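You operate a simulated robot arm through the tools that you are given. There is no shell and no other tool. Be economical: measure what you need, move in short steps, check, and stop when the job is done.

The job below is to be done with a simulated robot arm. You get a single attempt, and the scene is never put back.

Task
Set the plate's start time and prove it by an auto test.
Fine: door shut, isolator on, mode AUTO, press TEST, wait for RUN, then STOP and mode OFF (not yet in service).

It is judged by the outcome, as a careful person would: the job done as asked, and still so three seconds after it is handed in. It fails if anything else is knocked over, pushed out of place, dropped, spilled or broken.

Robot
A 7-joint arm with a two-finger parallel gripper, fixed in place. Base frame: the origin is at the foot of the arm, x ahead of it, y to its left, z up. Units: mm, degrees, N and s.
With the tool pointing down near the work surface it reaches from about 120 to 740 mm from the base axis. Its first joint turns from -166.0 to 166.0 degrees. Payload 3.91 kg.
Tool frame: the origin (TCP) lies between the finger pads and is the grasp point; the fingertips stand 30 mm ahead of it; z points along the fingers, y is the line along which they close. The gripper opens to 110 mm. The fingers are 20 mm wide and 10 mm thick; the gripper's body (48 by 112 mm) begins 55 mm behind the TCP.
Orientation is told as [roll, pitch, yaw] about the base's x, y, z axes, in that order, counted from this pose: with the fingers straight down and closing along the base's y, the tool's x points along the base's -x, its y along +y and its z along -z.

Tools
- The arm moves only by the tool drive_tool. Its argument "plan" is one flat list of numbers, 7 for each row, row after row: the shift along the base's x, y, z in mm, then the turn, a rotation vector about the base's x, y, z in degrees, then the finger opening in mm, from 0 to 110. In form: [dx, dy, dz, ax, ay, az, fingers, dx, dy, dz, ax, ay, az, fingers, ...]. A call has 1 to 10 rows; each row is the pose to reach, as a shift and turn from the pose commanded when the call began. A row lasts 0.2 s, in which the tool goes at most 50 mm and 8.6 degrees; a call with a longer step from one row to the next is refused whole, and so is a gripper value outside its range. Where a pose cannot be reached the arm comes as near as it can. A force on the tool above 40 N (or 10 N above the force at the start of the call, whichever is more), or a blocked arm, ends the call early, and 0.2 s more pass. Each finger travels about 153 mm/s and halts on what it meets, pressing with about 33 N; the grip force reading is that of the motor and also rises with nothing between the fingers. The clock runs only during rows and for 0.2 s after the last one: add rows that repeat a pose to give the fingers time. The reply holds the time, the measured pose of the TCP, the force on the tool along the base axes, the opening and the grip force, in the units named above and with some noise.
- Cameras (640 x 400 px; columns grow to the right, rows downward): "scene" is now at [-5.1, 197.2, 1585.3]; the picture's right is [0.50, -0.86, 0.00], its down [-0.64, -0.37, -0.67] and it looks along [0.58, 0.34, -0.74] (base axes); focal length 266 px, centre (320, 200). "wrist" rides on the gripper at [77, 7, -114] in the tool frame; the picture's right is [-0.09, 1.00, 0.00], its down [-0.80, -0.07, -0.59] and it looks along [-0.59, -0.05, 0.80] (tool axes); focal length 270 px, centre (320, 200).
- grab_frame(camera): a new picture of that camera. The clock stands still meanwhile.
- slide_trunk(by): slides the trunk up (or, below 0, down) by that many mm; the arm and the scene camera ride with it, the base frame stays. It gives what a move gives, with no picture.
- turn_head(pan, tilt): turns the head with the scene camera to pan (to the left, within 155 degrees either way) and tilt (down, from -29 to 69), counted from straight ahead of the robot. It gives what a move gives.
- probe_pixels(camera, pixels): for up to 12 pixels [column, row] of the newest picture of that camera ("zoom" is the newest enlarged one), the place [x, y, z] in the base frame of the surface seen there, good to about 3 mm, but the place of the scene camera against the robot may be out by one fixed shift of up to 12 mm in any direction. The clock stands still meanwhile.
- zoom(camera, box): a new picture of the part [left, top, right, bottom] of that camera's present view, enlarged. The clock stands still meanwhile.
- sign_off(): hands the job in; it is judged then, once.

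Go step by step. Measure first, check grasps and placings, and put right what went wrong. The budget is 80 turns and 38 pictures, counting those below and the enlarged ones. Unless the task says otherwise, let go and move clear before handing in, and close with one line.

The tools are called after "Call:" as a command line: name --argument value ..., lists and objects as JSON in quotes. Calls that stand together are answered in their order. drive_tool: Moves the arm, as the interface text tells. Its arguments: {"type":"object","properties":{"plan":{"type":"array","items":{"type":"number"}}},"required":["plan"]} The other tools are called the same way: slide_trunk (by) slides the trunk up or down; turn_head (pan, tilt) turns the head that bears the scene camera; grab_frame (camera) takes a picture; probe_pixels (camera, pixels) gives the place of the surface under pixels of a picture; zoom (camera, box) takes an enlarged picture of a part of a camera's view; sign_off () hands the job in.

At the start:

```text
clock: 0.0
ee_pos: [188.0, 366.7, 1345.7]
tcp_rot: [0.0, 0.0, 0.1]
ft_force: [0.6, -0.3, 0.4]
finger_gap: 110.0
grasp_force: 0.1
trunk travel left (down, up): [-575.0, 35.0]
head pan, tilt: [30.2, 47.8]
```

scene: 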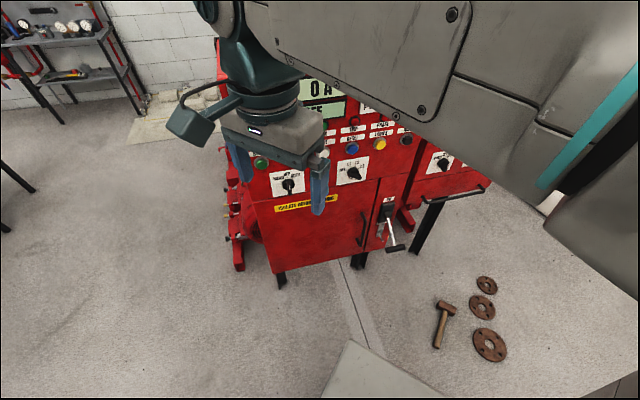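
wrist: 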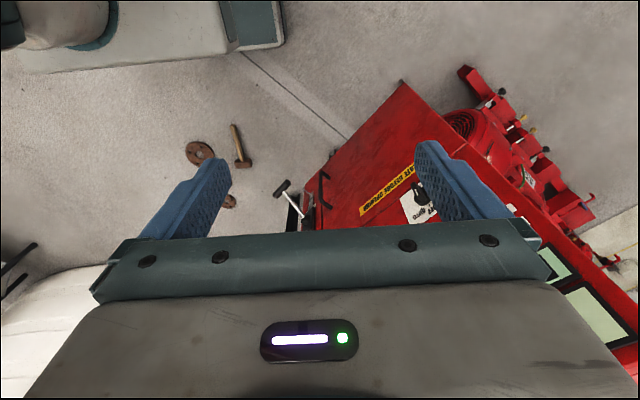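

The scene picture shows a red control panel with knobs, buttons and an isolator lever near (385,225), partly hidden by the arm. I'll enlarge the panel to read the labels.

Call:
zoom --camera "scene" --box '[220, 60, 500, 280]'

Call:
probe_pixels --camera "scene" --pixels '[[260, 162], [289, 186], [353, 173], [352, 149], [380, 143], [405, 140], [444, 163], [388, 210], [398, 248], [362, 230], [300, 230], [272, 205]]'

```text
1.82 times, centred on (360, 170) of scene
```

zoom: 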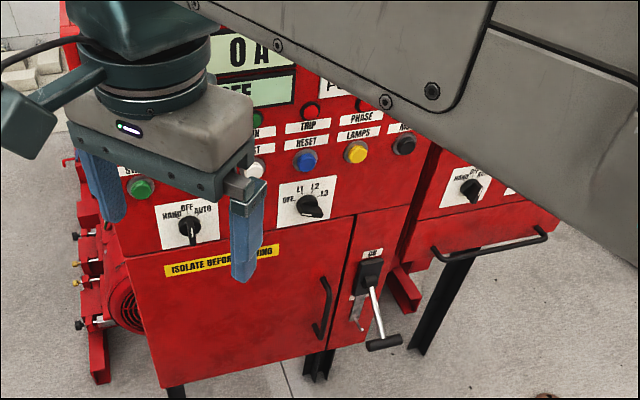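

```text
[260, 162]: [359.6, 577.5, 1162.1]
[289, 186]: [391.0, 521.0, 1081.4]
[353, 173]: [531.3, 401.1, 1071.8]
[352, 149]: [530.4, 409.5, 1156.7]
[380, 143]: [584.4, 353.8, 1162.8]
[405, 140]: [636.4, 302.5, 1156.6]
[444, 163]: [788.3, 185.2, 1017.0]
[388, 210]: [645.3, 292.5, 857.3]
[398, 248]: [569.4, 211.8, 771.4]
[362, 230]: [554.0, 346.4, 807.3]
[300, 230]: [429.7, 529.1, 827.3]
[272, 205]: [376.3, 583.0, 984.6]
```

The panel is vertical, facing about (-0.7,-0.7), with door, isolator lever, mode switch and buttons. I'll move the arm to the right to clear the view.

Call:
drive_tool --plan '[20, -45, 0, 0, 0, 0, 110, 40, -90, 0, 0, 0, 0, 110, 60, -135, 0, 0, 0, 0, 110, 80, -180, 0, 0, 0, 0, 110, 100, -225, 0, 0, 0, 0, 110, 120, -270, 0, 0, 0, 0, 110, 130, -315, 0, 0, 0, 0, 110, 140, -360, 0, 0, 0, 0, 110, 140, -405, 0, 0, 0, 0, 110, 140, -450, 0, 0, 0, 0, 110]'

Call:
grab_frame --camera "scene"

```text
clock: 2.2
ee_pos: [327.1, -84.0, 1345.2]
tcp_rot: [-0.1, 0.0, 0.0]
ft_force: [-0.1, 0.2, 0.3]
finger_gap: 110.1
grasp_force: 0.0
trunk travel left (down, up): [-575.0, 35.0]
head pan, tilt: [30.2, 47.8]
```

```text
34 pictures are left
```

scene: 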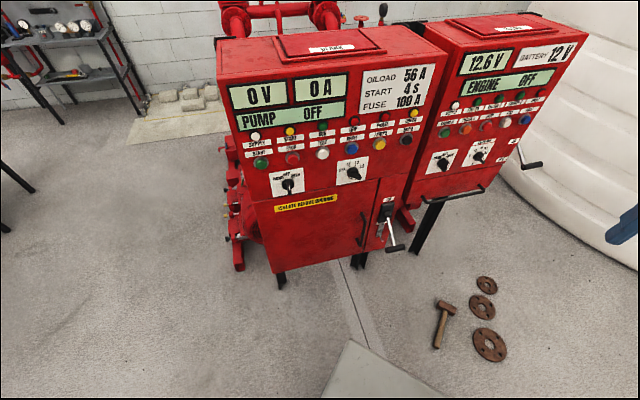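

Clear view now: the left panel is PUMP, with plate "START 4 s". I'll zoom for details.

Call:
zoom --camera "scene" --box '[220, 110, 430, 220]'

Call:
zoom --camera "scene" --box '[340, 180, 440, 270]'

Call:
zoom --camera "scene" --box '[220, 40, 430, 150]'

Call:
probe_pixels --camera "scene" --pixels '[[261, 162], [292, 158], [323, 154], [289, 186], [353, 174], [387, 209], [395, 246], [363, 230], [272, 205], [380, 185], [358, 247], [230, 100]]'

```text
3.05 times, centred on (325, 165) of scene
```

zoom: 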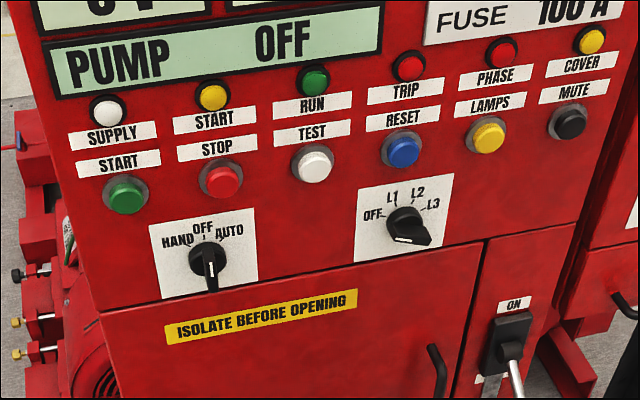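

```text
4.44 times, centred on (390, 225) of scene
```

zoom: 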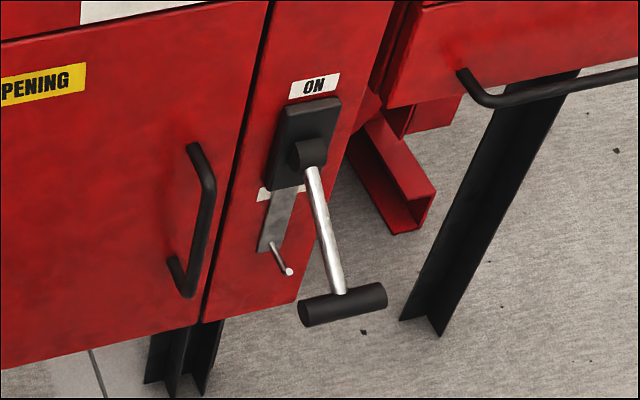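

```text
3.05 times, centred on (325, 95) of scene
```

zoom: 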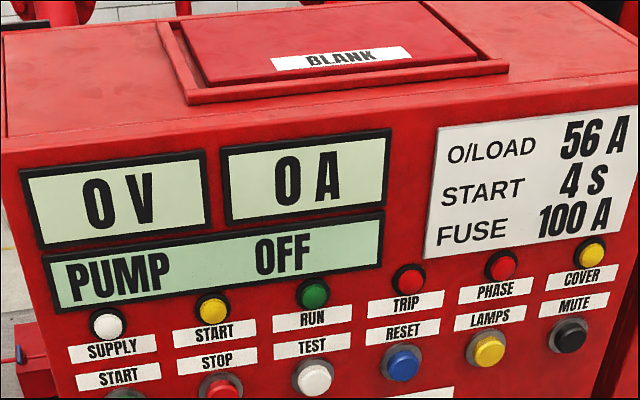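

```text
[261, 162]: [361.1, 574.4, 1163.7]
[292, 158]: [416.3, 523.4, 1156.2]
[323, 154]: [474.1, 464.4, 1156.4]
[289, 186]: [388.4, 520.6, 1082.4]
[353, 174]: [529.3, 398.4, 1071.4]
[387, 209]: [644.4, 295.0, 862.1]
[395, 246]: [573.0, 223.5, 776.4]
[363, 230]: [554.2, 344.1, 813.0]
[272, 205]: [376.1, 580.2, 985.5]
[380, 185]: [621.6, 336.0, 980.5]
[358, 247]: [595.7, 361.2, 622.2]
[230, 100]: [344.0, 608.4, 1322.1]
```

The mode knob appears at OFF, and the isolator lever seems to be down (OFF). The 4 s timer is presumably behind the door. I'll lower the trunk for a better working height and yaw the tool to face the panel.

Call:
slide_trunk --by -250

Call:
drive_tool --plan '[0, 0, 0, 0, 0, 8, 110, 0, 0, 0, 0, 0, 16, 110, 0, 0, 0, 0, 0, 24, 110, 0, 0, 0, 0, 0, 32, 110, 0, 0, 0, 0, 0, 40, 110, 0, 0, 0, 0, 0, 45, 110]'

Call:
drive_tool --plan '[0, 0, 0, 5.66, -5.66, 0, 110, 0, 0, 0, 11.31, -11.31, 0, 110, 0, 0, 0, 16.97, -16.97, 0, 110, 0, 0, 0, 22.63, -22.63, 0, 110, 0, 0, 0, 28.28, -28.28, 0, 110, 0, 0, 0, 33.94, -33.94, 0, 110, 0, 0, 0, 39.6, -39.6, 0, 110, 0, 0, 0, 45.25, -45.25, 0, 110, 0, 0, 0, 50.9, -50.9, 0, 110, 0, 0, 0, 56.57, -56.57, 0, 110]'

```text
clock: 4.8
ee_pos: [326.3, -83.2, 1095.7]
tcp_rot: [0.0, -0.1, 0.0]
ft_force: [0.6, 0.0, -0.4]
finger_gap: 110.0
grasp_force: 0.1
trunk travel left (down, up): [-325.0, 285.0]
head pan, tilt: [30.2, 47.8]
```

```text
clock: 6.2
ee_pos: [327.0, -83.9, 1096.2]
tcp_rot: [0.0, 0.0, 45.2]
ft_force: [-1.1, 0.2, -0.7]
finger_gap: 110.0
grasp_force: 0.0
trunk travel left (down, up): [-325.0, 285.0]
head pan, tilt: [30.2, 47.8]
```

```text
clock: 7.8
ee_pos: [357.1, -72.9, 1054.2]
tcp_rot: [5.8, -45.2, 40.6]
ft_force: [-1.1, -0.2, -0.9]
finger_gap: 110.1
grasp_force: 0.1
trunk travel left (down, up): [-325.0, 285.0]
head pan, tilt: [30.2, 47.8]
stopped in row 7: the arm was blocked; the commanded pose is now the measured one
```

The tilt was blocked around 45°, so either a joint limit or contact. I'll look at the scene.

Call:
grab_frame --camera "scene"

```text
30 pictures are left
```

scene: 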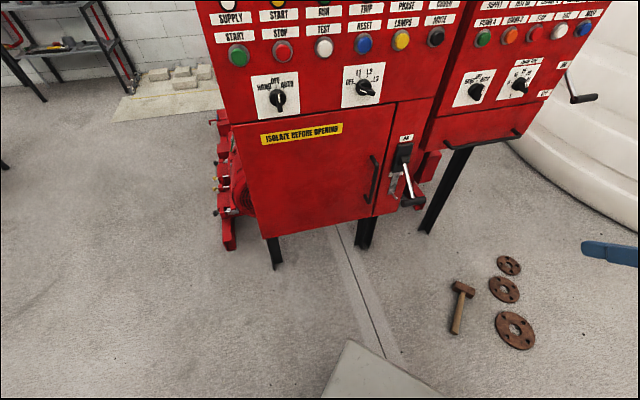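

No contact is visible, so this is most likely a joint limit close to the base. I'll move out toward the panel and finish tilting there.

Call:
drive_tool --plan '[5, 47, 0, 0, 0, 0, 110, 11, 93, 0, 0, 0, 0, 110, 16, 140, 0, 0, 0, 0, 110, 21, 187, 0, 0, 0, 0, 110, 27, 233, 0, 4.8, -5.7, -0.2, 110, 32, 280, 0, 9.6, -11.5, -0.5, 110, 38, 327, 0, 14.4, -17.2, -0.7, 110, 43, 373, 0, 19.2, -22.9, -0.9, 110, 43, 373, 0, 24, -28.6, -1.2, 110, 43, 373, 0, 28.75, -34.36, -1.4, 110]'

Call:
grab_frame --camera "scene"

```text
clock: 10.0
ee_pos: [400.3, 301.0, 1057.4]
tcp_rot: [156.1, -89.6, -111.2]
ft_force: [-0.4, -0.6, 0.8]
finger_gap: 110.0
grasp_force: 0.1
trunk travel left (down, up): [-325.0, 285.0]
head pan, tilt: [30.2, 47.8]
```

```text
29 pictures are left
```

scene: 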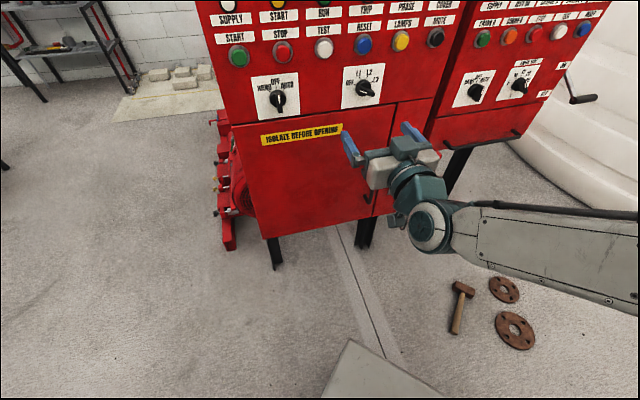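

The tool is now horizontal and facing the panel. I'll probe the fingertips to calibrate the scene camera, and take a wrist view.

Call:
probe_pixels --camera "scene" --pixels '[[347, 139], [350, 146], [354, 153], [358, 161], [406, 126], [411, 132], [417, 138], [423, 144]]'

Call:
zoom --camera "scene" --box '[320, 110, 460, 198]'

Call:
grab_frame --camera "wrist"

```text
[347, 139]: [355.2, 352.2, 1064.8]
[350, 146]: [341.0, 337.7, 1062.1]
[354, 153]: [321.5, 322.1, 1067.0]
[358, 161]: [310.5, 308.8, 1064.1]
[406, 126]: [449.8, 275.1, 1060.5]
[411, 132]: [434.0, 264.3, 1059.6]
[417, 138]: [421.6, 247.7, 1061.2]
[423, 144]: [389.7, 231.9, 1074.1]
```

```text
4.55 times, centred on (390, 154) of scene
```

zoom: 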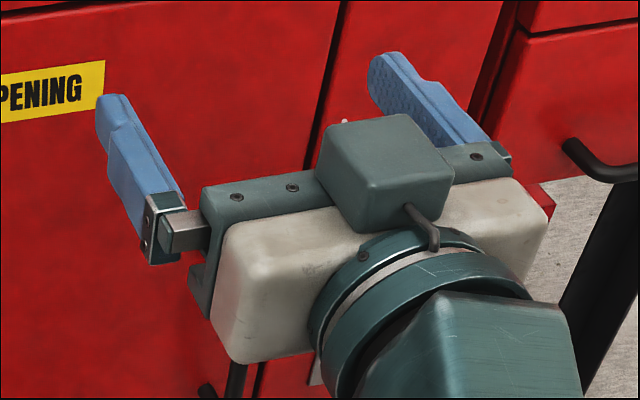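

```text
27 pictures are left
```

wrist: 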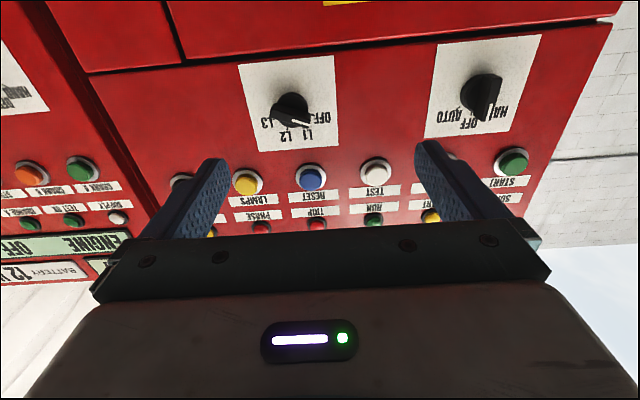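

The camera offset is small, about (2.5,-2.5,2.5) mm. I'll slide the arm aside to see the isolator up close.

Call:
drive_tool --plan '[0, -45, 0, 0, 0, 0, 110, 0, -90, 0, 0, 0, 0, 110, 0, -135, 0, 0, 0, 0, 110, 0, -180, 0, 0, 0, 0, 110]'

Call:
zoom --camera "scene" --box '[340, 120, 450, 220]'

```text
clock: 11.0
ee_pos: [414.6, 119.1, 1067.0]
tcp_rot: [130.3, -89.8, -85.4]
ft_force: [0.0, -0.6, -0.4]
finger_gap: 110.1
grasp_force: 0.2
out of reach, approached as far as the arm can: row 2, 3, 4
trunk travel left (down, up): [-325.0, 285.0]
head pan, tilt: [30.2, 47.8]
```

```text
4.00 times, centred on (395, 170) of scene
```

zoom: 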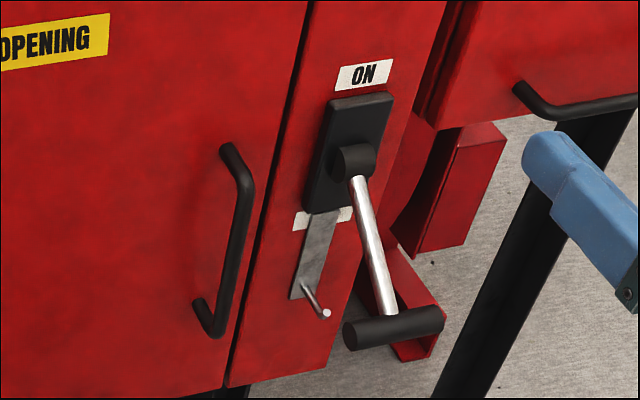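

The lever hangs down and outward, with a second label hidden below it. I'll measure it along with the door handle.

Call:
probe_pixels --camera "zoom" --pixels '[[352, 165], [368, 230], [384, 290], [362, 335], [432, 320], [398, 325], [245, 180], [238, 230], [226, 300], [325, 313], [310, 260], [363, 74]]'

Call:
zoom --camera "scene" --box '[190, 0, 450, 130]'

```text
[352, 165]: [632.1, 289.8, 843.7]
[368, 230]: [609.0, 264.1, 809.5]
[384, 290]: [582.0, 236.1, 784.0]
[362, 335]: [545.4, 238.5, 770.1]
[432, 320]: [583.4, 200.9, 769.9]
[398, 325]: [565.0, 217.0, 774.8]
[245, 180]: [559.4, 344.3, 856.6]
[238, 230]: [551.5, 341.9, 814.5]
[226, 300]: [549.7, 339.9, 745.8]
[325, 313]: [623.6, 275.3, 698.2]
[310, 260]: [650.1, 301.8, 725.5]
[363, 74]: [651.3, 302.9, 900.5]
```

```text
2.46 times, centred on (320, 65) of scene
```

zoom: 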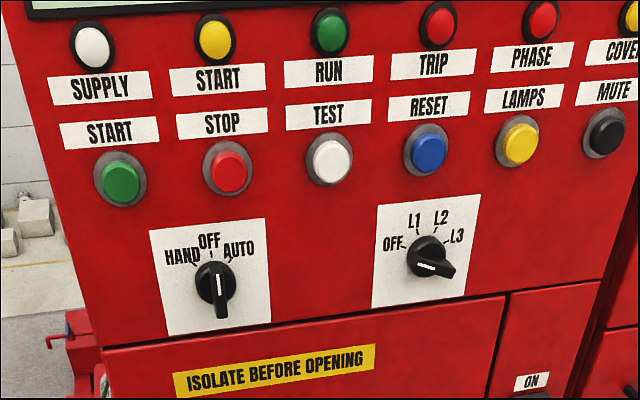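

The lever is in the OFF position (supply lamp dark). The door handle is a vertical bar at about (557,341), z 746–857. I'll grip it from above with the tool pointing down so it can follow the door's swing, so I'm tilting back down now.

Call:
drive_tool --plan '[5, 13, 0, -5.8, 5.8, 0, 60, 10, 26, 0, -11.6, 11.6, 0, 60, 15, 39, 0, -17.4, 17.4, 0, 60, 20, 52, 0, -23.2, 23.2, 0, 60, 25, 65, 0, -29, 29, 0, 60, 30, 78, 0, -34.8, 34.8, 0, 60, 35, 91, 0, -40.6, 40.6, 0, 60, 40, 104, 0, -46.4, 46.4, 0, 60, 45, 117, 0, -52.2, 52.2, 0, 60, 50, 130, 0, -58, 58, 0, 60]'

```text
clock: 13.2
ee_pos: [464.3, 248.9, 1068.7]
tcp_rot: [-0.1, -8.0, 45.0]
ft_force: [-0.7, -0.3, -0.1]
finger_gap: 60.2
grasp_force: 0.1
trunk travel left (down, up): [-325.0, 285.0]
head pan, tilt: [30.2, 47.8]
```

Tool tilt is 8°. I'll tip it to 18° so the body leans away from the panel, and move above the handle bar.

Call:
drive_tool --plan '[24, 24, -25, 3, -3, 0, 60, 48, 48, -50, 7.07, -7.07, 0, 60, 72, 72, -80, 7.07, -7.07, 0, 60, 95, 95, -110, 7.07, -7.07, 0, 60, 95, 95, -150, 7.07, -7.07, 0, 60, 95, 95, -165, 7.07, -7.07, 0, 60]'

Call:
grab_frame --camera "wrist"

```text
clock: 14.6
ee_pos: [558.9, 343.6, 905.7]
tcp_rot: [-0.1, -18.1, 44.9]
ft_force: [0.1, 0.2, -0.8]
finger_gap: 60.3
grasp_force: 0.1
trunk travel left (down, up): [-325.0, 285.0]
head pan, tilt: [30.2, 47.8]
```

```text
24 pictures are left
```

wrist: 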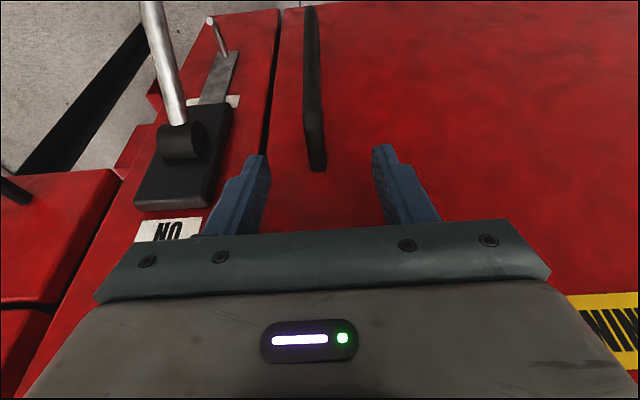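

The bar runs between the fingers, centred near column 316. I'll measure it with the wrist camera before descending.

Call:
probe_pixels --camera "wrist" --pixels '[[315, 165], [316, 140], [314, 100], [312, 50], [300, 180], [340, 190], [375, 60], [192, 150], [212, 22], [205, 95], [165, 60], [268, 110]]'

```text
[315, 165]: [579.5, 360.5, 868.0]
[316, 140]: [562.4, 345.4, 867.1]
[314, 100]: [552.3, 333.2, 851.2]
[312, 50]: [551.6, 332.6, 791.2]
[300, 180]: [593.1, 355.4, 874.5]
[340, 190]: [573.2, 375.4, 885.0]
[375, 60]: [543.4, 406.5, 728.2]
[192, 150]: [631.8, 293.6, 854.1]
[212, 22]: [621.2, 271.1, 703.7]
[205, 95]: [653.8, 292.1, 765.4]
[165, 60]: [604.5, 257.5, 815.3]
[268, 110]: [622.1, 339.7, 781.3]
```

The bar's front is at n≈626 and the door face at n≈671. I'll shift slightly, descend and grip.

Call:
drive_tool --plan '[-2, -6, -30, 0, 0, 0, 60, -2, -6, -62, 0, 0, 0, 60, -2, -6, -62, 0, 0, 0, 0, -2, -6, -62, 0, 0, 0, 0, -2, -6, -62, 0, 0, 0, 0]'

```text
clock: 15.8
ee_pos: [555.3, 336.3, 843.4]
tcp_rot: [-0.1, -18.1, 45.0]
ft_force: [-2.6, 0.9, -3.8]
finger_gap: 12.0
grasp_force: 44.6
trunk travel left (down, up): [-325.0, 285.0]
head pan, tilt: [30.2, 47.8]
```

The grip is firm at 12 mm. I'll pull the door through the first 10° of its arc, with the hinge on the left at about 350 mm radius.

Call:
drive_tool --plan '[-9.8, -7.4, 0, 0, 0, -2, 0, -19.9, -14.5, 0, 0, 0, -4, 0, -30.2, -21.3, 0, 0, 0, -6, 0, -40.7, -27.6, 0, 0, 0, -8, 0, -51.4, -33.6, 0, 0, 0, -10, 0]'

```text
clock: 17.0
ee_pos: [505.8, 303.4, 842.2]
tcp_rot: [-0.1, -18.2, 35.1]
ft_force: [-2.9, 3.4, 5.1]
finger_gap: 12.0
grasp_force: 45.3
trunk travel left (down, up): [-325.0, 285.0]
head pan, tilt: [30.2, 47.8]
```

The door swings with small forces. Continuing to 50°.

Call:
drive_tool --plan '[-27.8, -13.4, 0, 0, 0, -5, 0, -56.6, -24.2, 0, 0, 0, -10, 0, -86.1, -32.5, 0, 0, 0, -15, 0, -116.4, -38.2, 0, 0, 0, -20, 0, -147, -41.2, 0, 0, 0, -25, 0, -177.8, -41.6, 0, 0, 0, -30, 0, -208.4, -39.2, 0, 0, 0, -35, 0, -238.7, -34.2, 0, 0, 0, -40, 0]'

```text
clock: 18.8
ee_pos: [278.6, 264.8, 843.9]
tcp_rot: [-0.4, -18.1, -3.1]
ft_force: [-3.9, -21.4, 18.0]
finger_gap: 11.7
grasp_force: 45.0
trunk travel left (down, up): [-325.0, 285.0]
head pan, tilt: [30.2, 47.8]
stopped in row 8: the force on the tool passed its limit (the readings are from after the stop); the commanded pose is now the measured one
```

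The call stopped at about 48° with a mostly radial force. I'll look before continuing.

Call:
grab_frame --camera "scene"

```text
23 pictures are left
```

scene: 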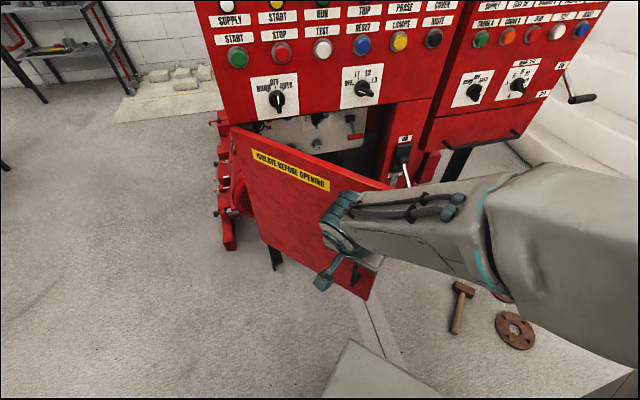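

The door is about half open and the interior is visible. I'll relax the radial strain slightly and read the force.

Call:
drive_tool --plan '[0, -3, 0, 0, 0, 0, 0]'

```text
clock: 19.1
ee_pos: [279.4, 263.9, 843.2]
tcp_rot: [-0.2, -18.2, -3.1]
ft_force: [-0.2, -11.9, 20.5]
finger_gap: 11.8
grasp_force: 44.8
trunk travel left (down, up): [-325.0, 285.0]
head pan, tilt: [30.2, 47.8]
```

Some strain remains. I'll open the fingers to release it and regrip.

Call:
drive_tool --plan '[0, 0, 0, 0, 0, 0, 30, 0, 0, 0, 0, 0, 0, 30, 0, 0, 0, 0, 0, 0, 0, 0, 0, 0, 0, 0, 0, 0]'

Call:
grab_frame --camera "wrist"

```text
clock: 20.1
ee_pos: [279.0, 264.1, 841.1]
tcp_rot: [-0.5, -18.2, -3.1]
ft_force: [-1.5, -5.1, -9.7]
finger_gap: 12.1
grasp_force: 45.0
trunk travel left (down, up): [-325.0, 285.0]
head pan, tilt: [30.2, 47.8]
```

```text
22 pictures are left
```

wrist: 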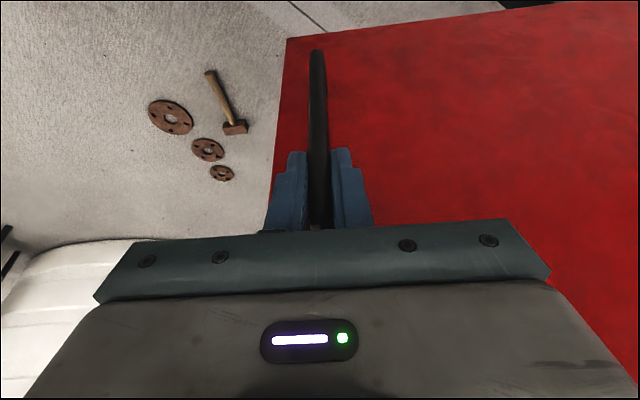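

Strain is released and the grip is good. I'll probe the door to find its actual angle and hinge line.

Call:
probe_pixels --camera "wrist" --pixels '[[360, 80], [600, 100], [500, 60], [290, 100], [590, 180]]'

Call:
probe_pixels --camera "scene" --pixels '[[234, 132], [240, 160], [258, 165], [329, 187], [392, 187], [280, 128], [330, 140], [318, 118], [351, 120], [300, 135], [372, 140], [267, 128]]'

```text
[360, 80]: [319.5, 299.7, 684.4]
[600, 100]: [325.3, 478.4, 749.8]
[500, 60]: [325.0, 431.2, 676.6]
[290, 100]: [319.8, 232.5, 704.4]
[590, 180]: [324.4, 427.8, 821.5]
```

```text
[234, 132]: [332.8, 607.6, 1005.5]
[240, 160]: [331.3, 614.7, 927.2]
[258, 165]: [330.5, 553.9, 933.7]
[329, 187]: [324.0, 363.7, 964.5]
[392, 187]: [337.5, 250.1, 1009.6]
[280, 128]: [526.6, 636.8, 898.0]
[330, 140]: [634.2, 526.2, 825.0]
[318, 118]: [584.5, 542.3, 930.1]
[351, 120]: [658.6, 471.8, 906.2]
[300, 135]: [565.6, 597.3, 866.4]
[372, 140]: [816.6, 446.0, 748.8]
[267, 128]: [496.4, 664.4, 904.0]
```

The door is at θ≈46°, with the hinge at about (331,612). Continuing another 30° about that hinge.

Call:
drive_tool --plan '[-30.1, 5.9, 0, 0, 0, -5, 0, -59.6, 14.3, 0, 0, 0, -10, 0, -88.3, 25.3, 0, 0, 0, -15, 0, -115.9, 38.8, 0, 0, 0, -20, 0, -142.2, 54.6, 0, 0, 0, -25, 0, -167, 72.6, 0, 0, 0, -30, 0, -190.2, 92.7, 0, 0, 0, -35, 0]'

```text
clock: 21.8
ee_pos: [88.7, 356.3, 841.6]
tcp_rot: [-0.4, -18.1, -38.0]
ft_force: [-10.1, -8.5, -3.0]
finger_gap: 12.0
grasp_force: 45.3
trunk travel left (down, up): [-325.0, 285.0]
head pan, tilt: [30.2, 47.8]
```

The door is at about 81°. I'll release, lift off and move the arm aside to see the interior.

Call:
drive_tool --plan '[0, 0, 0, 0, 0, 0, 50, 0, 0, 0, 0, 0, 0, 50, 0, 0, 40, 0, 0, 0, 50, 0, 0, 85, 0, 0, 0, 50, 0, 0, 130, 0, 0, 0, 50, 0, 0, 175, 0, 0, 0, 50, 20, -45, 175, 0, 0, 0, 50, 50, -80, 175, 0, 0, 0, 50, 90, -110, 175, 0, 0, 0, 50, 130, -140, 175, 0, 0, 0, 50]'

Call:
drive_tool --plan '[30, -35, 0, 0, 0, 8, 80, 60, -75, 0, 0, 0, 16, 80, 90, -115, 0, 0, 0, 24, 80, 120, -155, 0, 0, 0, 32, 80, 145, -195, 0, 0, 0, 40, 80, 145, -235, 0, 0, 0, 48, 80, 145, -275, 0, 0, 0, 56, 80, 145, -300, 0, 0, 0, 64, 80, 145, -300, 0, 0, 0, 72, 80, 145, -300, 0, 0, 0, 80, 80]'

Call:
grab_frame --camera "scene"

```text
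clock: 23.9
ee_pos: [221.6, 215.5, 1015.6]
tcp_rot: [-0.4, -18.1, -37.9]
ft_force: [0.4, -0.3, -0.3]
finger_gap: 50.1
grasp_force: 0.0
trunk travel left (down, up): [-325.0, 285.0]
head pan, tilt: [30.2, 47.8]
```

```text
clock: 26.1
ee_pos: [364.2, -82.5, 1016.1]
tcp_rot: [-0.4, -18.1, 41.9]
ft_force: [-0.2, 0.0, 0.4]
finger_gap: 79.9
grasp_force: 0.0
trunk travel left (down, up): [-325.0, 285.0]
head pan, tilt: [30.2, 47.8]
```

```text
21 pictures are left
```

scene: 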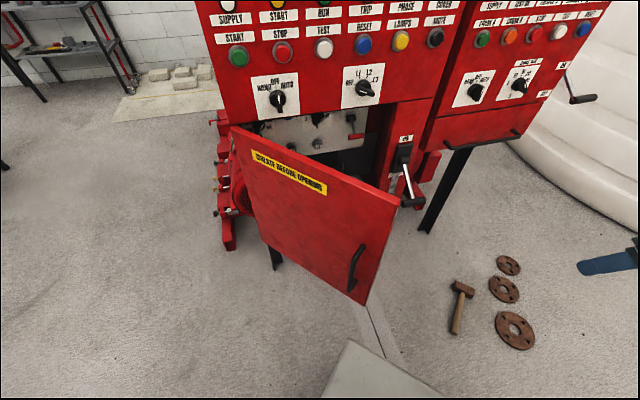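

The door has come back to about 45°, so it may be swinging shut by itself. I'll probe it, wait a little and compare.

Call:
probe_pixels --camera "scene" --pixels '[[240, 160], [330, 190], [395, 203], [365, 300], [290, 220]]'

Call:
drive_tool --plan '[0, 0, 0, 0, 0, 0, 80, 0, 0, 0, 0, 0, 0, 80, 0, 0, 0, 0, 0, 0, 80, 0, 0, 0, 0, 0, 0, 80, 0, 0, 0, 0, 0, 0, 80]'

Call:
zoom --camera "scene" --box '[220, 90, 410, 210]'

Call:
probe_pixels --camera "zoom" --pixels '[[380, 330], [100, 280], [500, 340], [560, 360], [230, 110], [340, 95], [440, 95], [320, 175], [290, 130], [400, 150], [460, 150], [270, 200]]'

```text
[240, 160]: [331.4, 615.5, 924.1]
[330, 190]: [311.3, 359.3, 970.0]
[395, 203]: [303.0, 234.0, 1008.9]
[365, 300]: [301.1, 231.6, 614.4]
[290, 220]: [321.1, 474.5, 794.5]
```

```text
clock: 27.4
ee_pos: [364.3, -82.2, 1016.7]
tcp_rot: [-0.4, -18.0, 42.0]
ft_force: [0.0, 0.6, -0.6]
finger_gap: 79.6
grasp_force: 0.1
trunk travel left (down, up): [-325.0, 285.0]
head pan, tilt: [30.2, 47.8]
```

```text
3.33 times, centred on (315, 150) of scene
```

zoom: 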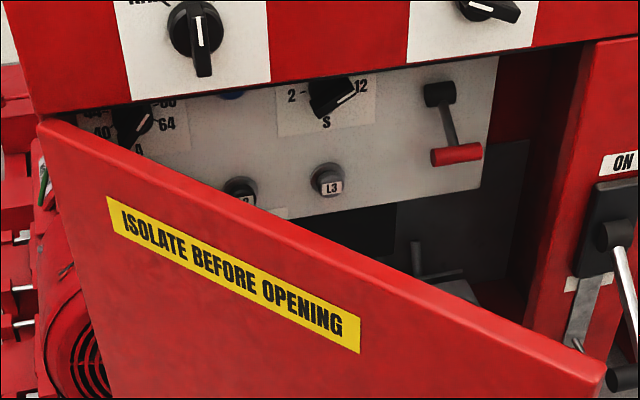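

```text
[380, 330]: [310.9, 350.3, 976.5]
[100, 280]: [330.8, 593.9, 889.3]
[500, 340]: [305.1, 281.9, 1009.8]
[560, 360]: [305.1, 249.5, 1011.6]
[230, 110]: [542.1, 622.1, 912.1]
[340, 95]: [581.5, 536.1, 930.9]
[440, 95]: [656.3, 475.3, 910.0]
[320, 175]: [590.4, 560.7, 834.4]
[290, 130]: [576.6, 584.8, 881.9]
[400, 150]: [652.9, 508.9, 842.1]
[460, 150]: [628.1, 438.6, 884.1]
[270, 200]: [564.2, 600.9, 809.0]
```

The door holds still at about 49°; my retreat at z≈1016 probably dragged its top edge (z≈1010). Inside, at about (581,536,931), is the "S" dial running 2…12. I'll push the door further open from its inner side.

Call:
drive_tool --plan '[0, 48, 10, 0, 0, 0, 40, 0, 96, 10, 0, 0, 0, 0, 0, 144, 10, 0, 0, 0, 0, 0, 192, 10, 0, 0, 0, 0, 0, 240, 10, 0, 0, 0, 0, 0, 288, 10, 0, 0, 0, 0, 0, 336, 10, 0, 0, 0, 0, 0, 345, -20, 0, 0, 0, 0]'

Call:
grab_frame --camera "wrist"

```text
clock: 29.1
ee_pos: [365.7, 261.8, 994.9]
tcp_rot: [-0.3, -18.1, 42.1]
ft_force: [0.7, -0.6, 0.0]
finger_gap: 0.0
grasp_force: 33.6
trunk travel left (down, up): [-325.0, 285.0]
head pan, tilt: [30.2, 47.8]
```

```text
19 pictures are left
```

wrist: 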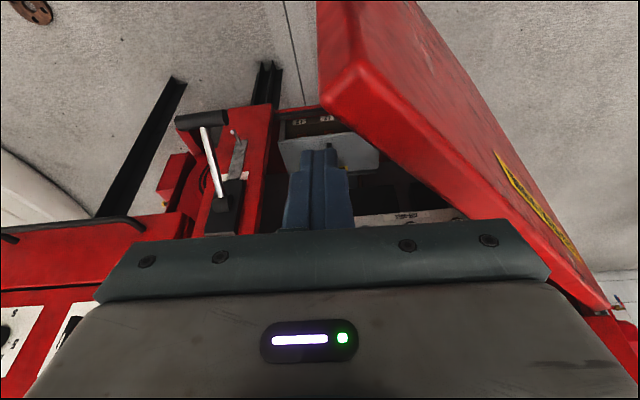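

The fingers are on the inner side of the door edge. Pushing it open along the arc.

Call:
drive_tool --plan '[-43.1, -1.6, 0, 0, 0, -7, 0, -85.9, 2, 0, 0, 0, -14, 0, -128.1, 10.9, 0, 0, 0, -21, 0, -168.9, 24.8, 0, 0, 0, -28, 0, -207.6, 43.6, 0, 0, 0, -35, 0, -243.8, 67, 0, 0, 0, -42, 0, -276.8, 94.5, 0, 0, 0, -49, 0]'

```text
clock: 30.8
ee_pos: [111.3, 363.6, 1003.6]
tcp_rot: [0.7, -12.1, -8.6]
ft_force: [-1.1, 0.6, -0.5]
finger_gap: 0.0
grasp_force: 32.8
trunk travel left (down, up): [-325.0, 285.0]
head pan, tilt: [30.2, 47.8]
```

The door should be near 90° now. I'll lift well clear of its top before moving away, and yaw back toward the panel.

Call:
drive_tool --plan '[0, 0, 45, 0, 0, 0, 0, 0, 0, 90, 0, 0, 0, 0, 34, -17, 90, 0, 0, 6.5, 0, 67, -33, 90, 0, 0, 13, 0, 101, -50, 90, 0, 0, 19.5, 0, 135, -67, 90, 0, 0, 26, 0, 168, -83, 90, 0, 0, 32.5, 0, 202, -100, 90, 0, 0, 39, 0, 235, -117, 90, 0, 0, 45.5, 0, 269, -133, 90, 0, 0, 52, 0]'

Call:
grab_frame --camera "scene"

```text
clock: 33.0
ee_pos: [357.8, 222.4, 1087.3]
tcp_rot: [-0.5, -18.1, 45.1]
ft_force: [-0.7, -0.4, 0.2]
finger_gap: 0.3
grasp_force: 33.4
trunk travel left (down, up): [-325.0, 285.0]
head pan, tilt: [30.2, 47.8]
```

```text
18 pictures are left
```

scene: 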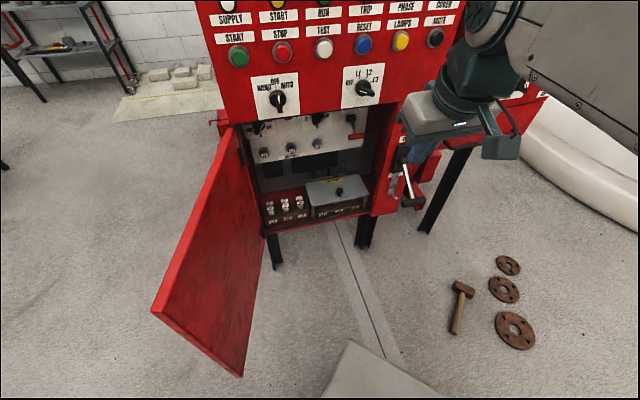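

The door is fully open. I'll tilt the tool horizontal and bring it in front of the timer dial at dial height.

Call:
drive_tool --plan '[10, 20, -17, 5.66, -5.66, 0, 80, 20, 40, -35, 11.31, -11.31, 0, 80, 31, 61, -52, 16.97, -16.97, 0, 80, 41, 81, -70, 22.63, -22.63, 0, 80, 51, 101, -87, 28.28, -28.28, 0, 80, 61, 121, -105, 33.94, -33.94, 0, 80, 72, 142, -122, 39.6, -39.6, 0, 80, 82, 162, -140, 45.25, -45.25, 0, 80, 92, 182, -157, 50.9, -50.9, 0, 80]'

Call:
grab_frame --camera "wrist"

```text
clock: 35.0
ee_pos: [448.2, 407.7, 928.3]
tcp_rot: [162.4, -89.9, -117.8]
ft_force: [-0.3, 0.0, 1.0]
finger_gap: 80.3
grasp_force: 0.1
trunk travel left (down, up): [-325.0, 285.0]
head pan, tilt: [30.2, 47.8]
```

```text
17 pictures are left
```

wrist: 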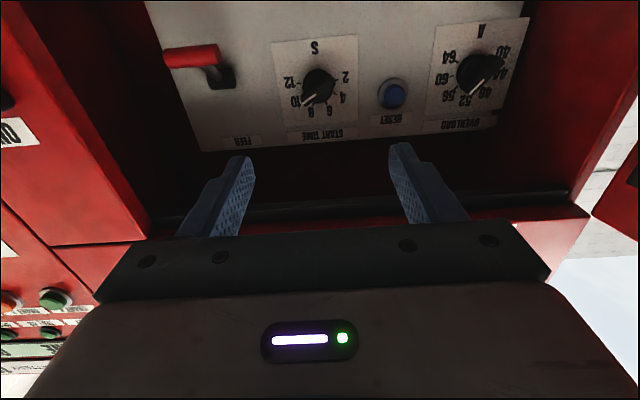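

The wrist view shows the START TIME dial at (318,88), upside down, with a pointer near 8–10. Zooming in.

Call:
zoom --camera "wrist" --box '[260, 30, 370, 150]'

Call:
probe_pixels --camera "zoom" --pixels '[[320, 200], [300, 240], [280, 275], [370, 170], [330, 300], [200, 120], [450, 120], [345, 190], [250, 330], [420, 300], [320, 140], [300, 200]]'

```text
3.33 times, centred on (315, 90) of wrist
```

zoom: 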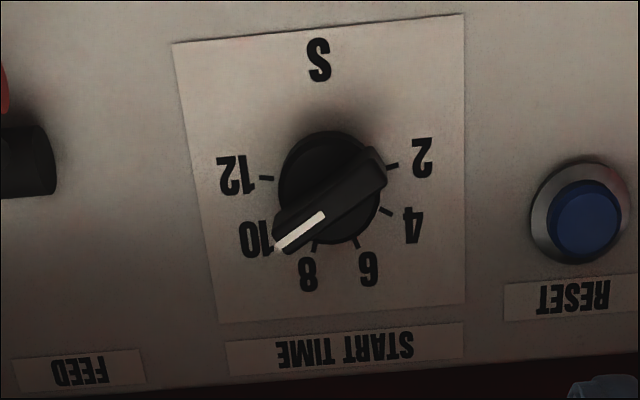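

```text
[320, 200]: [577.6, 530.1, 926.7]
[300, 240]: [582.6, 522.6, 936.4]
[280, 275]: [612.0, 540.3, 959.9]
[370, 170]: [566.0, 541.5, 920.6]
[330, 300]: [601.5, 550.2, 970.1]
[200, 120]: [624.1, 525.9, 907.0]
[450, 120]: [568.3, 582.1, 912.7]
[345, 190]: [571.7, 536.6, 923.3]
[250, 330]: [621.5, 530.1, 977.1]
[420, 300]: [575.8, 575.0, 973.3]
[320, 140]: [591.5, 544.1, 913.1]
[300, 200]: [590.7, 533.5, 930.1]
```

The dial pointer is at 10 (about +56° from up), and 4 s lies at −54°, so about 110° counter-clockwise. The knob centre is at s≈−30, z≈927, with the bar front at n≈783. I'll check the opening's top edge and neighbours for clearance.

Call:
probe_pixels --camera "wrist" --pixels '[[320, 190], [320, 205], [320, 214], [560, 205], [560, 215], [215, 60], [200, 55], [170, 58], [110, 130], [100, 60], [520, 60], [392, 93]]'

```text
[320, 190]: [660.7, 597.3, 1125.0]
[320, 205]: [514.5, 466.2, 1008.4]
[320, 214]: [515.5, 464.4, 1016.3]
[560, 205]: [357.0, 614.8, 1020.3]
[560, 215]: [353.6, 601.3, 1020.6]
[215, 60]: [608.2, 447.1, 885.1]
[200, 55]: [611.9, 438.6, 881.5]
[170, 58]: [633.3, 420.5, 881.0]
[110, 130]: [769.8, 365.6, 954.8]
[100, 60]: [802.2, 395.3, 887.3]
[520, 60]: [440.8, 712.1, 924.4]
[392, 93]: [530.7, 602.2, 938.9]
```

Clearances are fine (lip at z≈1010, FEED handle at s<−114). Rolling 55° clockwise so the fingers straddle the bar, then advancing.

Call:
drive_tool --plan '[0, 0, -1, 5.56, 5.56, 0, 60, 0, 0, -1, 11.1, 11.1, 0, 50, 0, 0, -1, 16.7, 16.7, 0, 40, 0, 0, -1, 22.2, 22.2, 0, 40, 0, 0, -1, 27.8, 27.8, 0, 40, 0, 0, -1, 33.3, 33.3, 0, 40, 0, 0, -1, 38.9, 38.9, 0, 40, 23, 22, -1, 38.9, 38.9, 0, 40, 46, 44, -1, 38.9, 38.9, 0, 40, 68.6, 65.8, -1, 38.9, 38.9, 0, 40]'

Call:
grab_frame --camera "wrist"

```text
clock: 37.1
ee_pos: [516.8, 473.5, 927.6]
tcp_rot: [89.6, -35.0, -45.1]
ft_force: [0.1, -0.5, 0.0]
finger_gap: 39.9
grasp_force: 0.0
trunk travel left (down, up): [-325.0, 285.0]
head pan, tilt: [30.2, 47.8]
```

```text
15 pictures are left
```

wrist: 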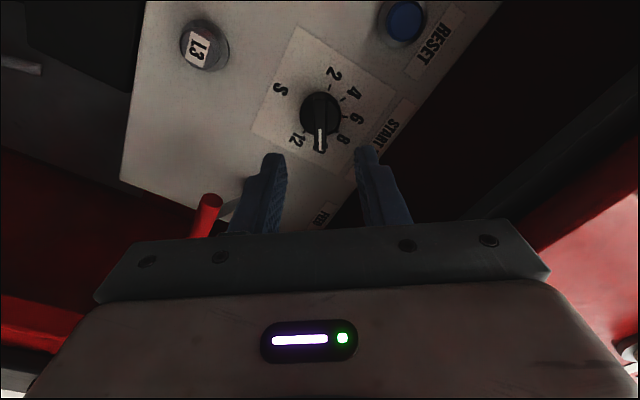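

The bar is vertical in the image at column 320, centred between the fingers. I'll advance 65 mm and close.

Call:
drive_tool --plan '[16, 16, 0, 0, 0, 0, 40, 32, 32, 0, 0, 0, 0, 40, 46, 46, 0, 0, 0, 0, 40, 46, 46, 0, 0, 0, 0, 0, 46, 46, 0, 0, 0, 0, 0]'

```text
clock: 38.4
ee_pos: [565.0, 518.9, 928.1]
tcp_rot: [89.7, -35.0, -44.9]
ft_force: [3.1, 5.0, 4.2]
finger_gap: 9.7
grasp_force: 45.1
trunk travel left (down, up): [-325.0, 285.0]
head pan, tilt: [30.2, 47.8]
```

Gripped at 9.7 mm with low force. Twisting 80° counter-clockwise.

Call:
drive_tool --plan '[0, 0, 0, -5.66, -5.66, 0, 0, 0, 0, 0, -11.31, -11.31, 0, 0, 0, 0, 0, -16.97, -16.97, 0, 0, 0, 0, 0, -22.63, -22.63, 0, 0, 0, 0, 0, -28.28, -28.28, 0, 0, 0, 0, 0, -33.94, -33.94, 0, 0, 0, 0, 0, -39.6, -39.6, 0, 0, 0, 0, 0, -45.25, -45.25, 0, 0, 0, 0, 0, -50.9, -50.9, 0, 0, 0, 0, 0, -56.57, -56.57, 0, 0]'

Call:
grab_frame --camera "wrist"

```text
clock: 40.5
ee_pos: [564.4, 518.9, 928.0]
tcp_rot: [-90.6, -64.8, 135.1]
ft_force: [19.6, 22.2, 11.6]
finger_gap: 10.0
grasp_force: 45.1
trunk travel left (down, up): [-325.0, 285.0]
head pan, tilt: [30.2, 47.8]
```

```text
14 pictures are left
```

wrist: 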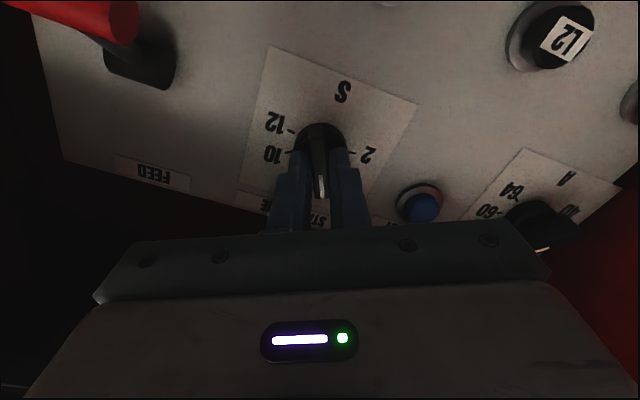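

The knob follows the gripper, now at about −25°. Turning 29° more to reach −54° (4 s).

Call:
drive_tool --plan '[0, 0, 0, -5.13, -5.13, 0, 0, 0, 0, 0, -10.25, -10.25, 0, 0, 0, 0, 0, -15.4, -15.4, 0, 0, 0, 0, 0, -20.5, -20.5, 0, 0, 0, 0, 0, -20.5, -20.5, 0, 0]'

Call:
zoom --camera "wrist" --box '[240, 50, 420, 240]'

```text
clock: 41.8
ee_pos: [565.4, 519.5, 927.5]
tcp_rot: [-90.5, -35.9, 135.0]
ft_force: [17.7, 17.4, 13.6]
finger_gap: 10.0
grasp_force: 44.9
trunk travel left (down, up): [-325.0, 285.0]
head pan, tilt: [30.2, 47.8]
```

```text
2.11 times, centred on (330, 145) of wrist
```

zoom: 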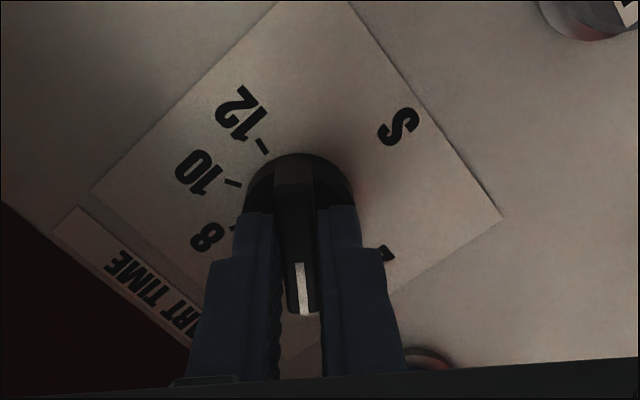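

Now I'll open, back off straight, roll back upright and read the dial.

Call:
drive_tool --plan '[0, 0, 0, 0, 0, 0, 40, 0, 0, 0, 0, 0, 0, 40, -30, -30, 0, 0, 0, 0, 40, -60, -60, 0, 0, 0, 0, 40, -90, -90, 0, 0, 0, 0, 40, -115, -115, 0, 0, 0, 0, 40, -115, -115, 0, 6, 6, 0, 60, -115, -115, 0, 12, 12, 0, 80, -115, -115, 0, 18, 18, 0, 80, -115, -115, 0, 24, 24, 0, 80]'

Call:
zoom --camera "wrist" --box '[240, 20, 400, 150]'

```text
clock: 44.0
ee_pos: [448.6, 402.8, 928.8]
tcp_rot: [-90.6, -70.0, 135.1]
ft_force: [0.9, -0.1, -0.3]
finger_gap: 80.1
grasp_force: 0.1
trunk travel left (down, up): [-325.0, 285.0]
head pan, tilt: [30.2, 47.8]
```

```text
3.08 times, centred on (320, 85) of wrist
```

zoom: 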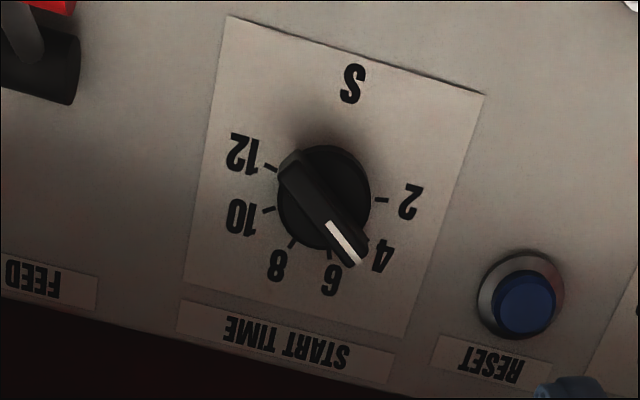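

The pointer now sits at 4. I'll probe the bar ends and tick marks to confirm the angle.

Call:
probe_pixels --camera "zoom" --pixels '[[300, 175], [310, 190], [330, 217], [340, 238], [352, 253], [381, 199], [270, 168], [267, 210], [292, 243], [330, 255], [382, 256], [240, 215]]'

```text
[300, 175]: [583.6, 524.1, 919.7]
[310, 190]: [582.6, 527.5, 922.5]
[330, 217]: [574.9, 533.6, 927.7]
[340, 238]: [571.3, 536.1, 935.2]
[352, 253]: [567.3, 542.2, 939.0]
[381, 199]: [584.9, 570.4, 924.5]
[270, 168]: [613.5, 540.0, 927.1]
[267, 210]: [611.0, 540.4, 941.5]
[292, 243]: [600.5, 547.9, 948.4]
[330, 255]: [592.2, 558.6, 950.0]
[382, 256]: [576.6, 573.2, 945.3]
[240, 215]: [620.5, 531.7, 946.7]
```

Bar and tick probes agree with 4 s within the noise, and the tool roll was exactly −54°. Next I'll level the tool and tilt it back down to go and close the door.

Call:
drive_tool --plan '[0, 0, 0, 4.7, 4.7, 0, 40, 0, 0, 0, 9.4, 9.4, 0, 0, 0, 0, 0, 14.1, 14.1, 0, 0]'

Call:
drive_tool --plan '[-10, -20, 17, -5.66, 5.66, 0, 0, -20, -40, 35, -11.31, 11.31, 0, 0, -31, -61, 52, -16.97, 16.97, 0, 0, -41, -81, 70, -22.63, 22.63, 0, 0, -51, -101, 87, -28.28, 28.28, 0, 0, -61, -121, 105, -33.94, 33.94, 0, 0, -72, -142, 122, -39.6, 39.6, 0, 0, -82, -162, 140, -45.25, 45.25, 0, 0, -92, -182, 157, -50.9, 50.9, 0, 0]'

Call:
drive_tool --plan '[-18, 15, 0, 0, 0, -8.5, 0, -36, 30, 0, 0, 0, -17, 0, -54, 50, 0, 0, 0, -25.5, 0, -75, 75, 0, 0, 0, -34, 0, -100, 100, 0, 0, 0, -42.5, 0, -125, 128, 0, 0, 0, -51, 0, -152, 158, 0, 0, 0, -59.5, 0, -181, 190, 0, 0, 0, -68, 0, -210, 221, 0, 0, 0, -76.5, 0, -241, 252, 0, 0, 0, -85, 0]'

Call:
grab_frame --camera "scene"

```text
clock: 44.8
ee_pos: [448.5, 403.4, 928.6]
tcp_rot: [176.3, -89.9, -131.9]
ft_force: [-0.2, -0.4, 0.4]
finger_gap: 0.1
grasp_force: 33.0
trunk travel left (down, up): [-325.0, 285.0]
head pan, tilt: [30.2, 47.8]
```

```text
clock: 46.8
ee_pos: [356.5, 219.9, 1085.9]
tcp_rot: [-0.4, -18.0, 45.1]
ft_force: [-0.2, -0.3, 0.5]
finger_gap: 0.4
grasp_force: 32.9
trunk travel left (down, up): [-325.0, 285.0]
head pan, tilt: [30.2, 47.8]
```

```text
clock: 49.0
ee_pos: [115.1, 471.5, 1084.7]
tcp_rot: [-0.6, -18.3, -40.0]
ft_force: [-0.3, -0.3, 0.0]
finger_gap: 0.0
grasp_force: 33.0
trunk travel left (down, up): [-325.0, 285.0]
head pan, tilt: [30.2, 47.8]
```

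```text
11 pictures are left
```

scene: 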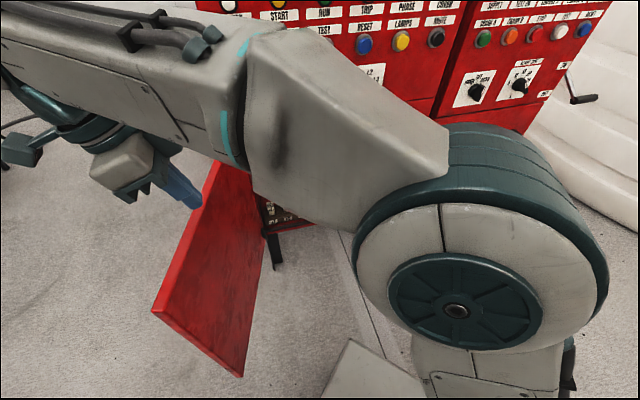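

The arm is on the door's outer side. I'll probe the door's top edge to be sure the descent is clear.

Call:
probe_pixels --camera "scene" --pixels '[[160, 300], [175, 265], [195, 225], [240, 355], [200, 320], [198, 206]]'

```text
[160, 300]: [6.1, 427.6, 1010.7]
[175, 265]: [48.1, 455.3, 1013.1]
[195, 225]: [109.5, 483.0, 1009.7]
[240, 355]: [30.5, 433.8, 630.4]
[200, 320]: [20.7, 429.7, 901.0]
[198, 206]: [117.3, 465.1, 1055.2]
```

The door is at θ≈107° and the tool is right above it. I'll shift 65 mm outward, then descend beside its outer face.

Call:
drive_tool --plan '[-15, 28, 0, 0, 0, 0, 0, -30, 57, 0, 0, 0, 0, 0, -30, 57, -40, 0, 0, 0, 0, -30, 57, -75, 0, 0, 0, 0, -30, 57, -100, 0, 0, 0, 0]'

```text
clock: 50.1
ee_pos: [83.5, 529.4, 985.1]
tcp_rot: [-0.5, -18.1, -40.0]
ft_force: [0.4, -0.7, 0.6]
finger_gap: 0.0
grasp_force: 33.3
trunk travel left (down, up): [-325.0, 285.0]
head pan, tilt: [30.2, 47.8]
```

Sweeping the door shut, first 80° of the arc.

Call:
drive_tool --plan '[14.3, -33.7, 0, 0, 0, 6, 0, 32.9, -65, 0, 0, 0, 12, 0, 55.7, -93.4, 0, 0, 0, 18, 0, 82.2, -118.4, 0, 0, 0, 24, 0, 111.9, -139.4, 0, 0, 0, 30, 0, 144.3, -156.1, 0, 0, 0, 36, 0, 178.6, -168.2, 0, 0, 0, 42, 0, 214.3, -175.3, 0, 0, 0, 48, 0, 250.7, -177.4, 0, 0, 0, 54, 0, 287, -174.4, 0, 0, 0, 60, 0]'

```text
clock: 52.4
ee_pos: [372.1, 354.3, 984.2]
tcp_rot: [-0.6, -18.3, 20.2]
ft_force: [0.4, -0.1, -0.1]
finger_gap: 0.0
grasp_force: 33.0
trunk travel left (down, up): [-325.0, 285.0]
head pan, tilt: [30.2, 47.8]
```

Continuing to closed, a bit lower to stay clear of the knobs, with slow final pushes.

Call:
drive_tool --plan '[35.5, 8, -10, 0, 0, 6, 0, 69.6, 20.9, -20, 0, 0, 12, 0, 101.5, 38.4, -30, 0, 0, 18, 0, 117.6, 49.6, -40, 0, 0, 21, 0, 128.3, 58.1, -40, 0, 0, 24, 0, 131, 61, -40, 0, 0, 24, 0, 133, 63, -40, 0, 0, 24, 0, 135, 65, -40, 0, 0, 24, 0, 137, 67, -40, 0, 0, 24, 0]'

```text
clock: 54.0
ee_pos: [501.2, 413.9, 947.0]
tcp_rot: [-0.7, -17.7, 44.2]
ft_force: [-21.1, -25.0, 7.3]
finger_gap: 0.2
grasp_force: 33.2
trunk travel left (down, up): [-325.0, 285.0]
head pan, tilt: [30.2, 47.8]
stopped in row 8: the force on the tool passed its limit (the readings are from after the stop); the commanded pose is now the measured one
```

Reaction of about 33 N at n≈647, so the door is hard against its stop. I'll back off and move to the isolator lever, tilting the tool horizontal.

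Call:
drive_tool --plan '[-25, -25, 0, 0, 0, 0, 0, -60, -60, 0, 0, 0, 0, 0, -53, -83, 0, 5.66, -5.66, 0, 10, -45, -106, 0, 11.31, -11.31, 0, 20, -38, -129, 0, 16.97, -16.97, 0, 28, -30, -152, 0, 22.63, -22.63, 0, 28, -23, -175, 0, 28.28, -28.28, 0, 28, -15, -198, 0, 33.94, -33.94, 0, 28, -8, -221, 0, 39.6, -39.6, 0, 28, -1, -244, 0, 45.25, -45.25, 0, 28]'

Call:
grab_frame --camera "scene"

```text
clock: 56.2
ee_pos: [500.2, 173.0, 943.0]
tcp_rot: [4.2, -81.7, 39.8]
ft_force: [-0.3, 0.9, -0.1]
finger_gap: 27.9
grasp_force: 0.1
out of reach, approached as far as the arm can: row 6, 7
trunk travel left (down, up): [-325.0, 285.0]
head pan, tilt: [30.2, 47.8]
```

```text
10 pictures are left
```

scene: 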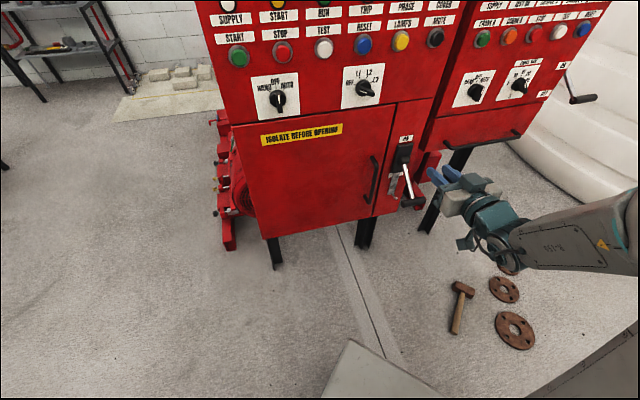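

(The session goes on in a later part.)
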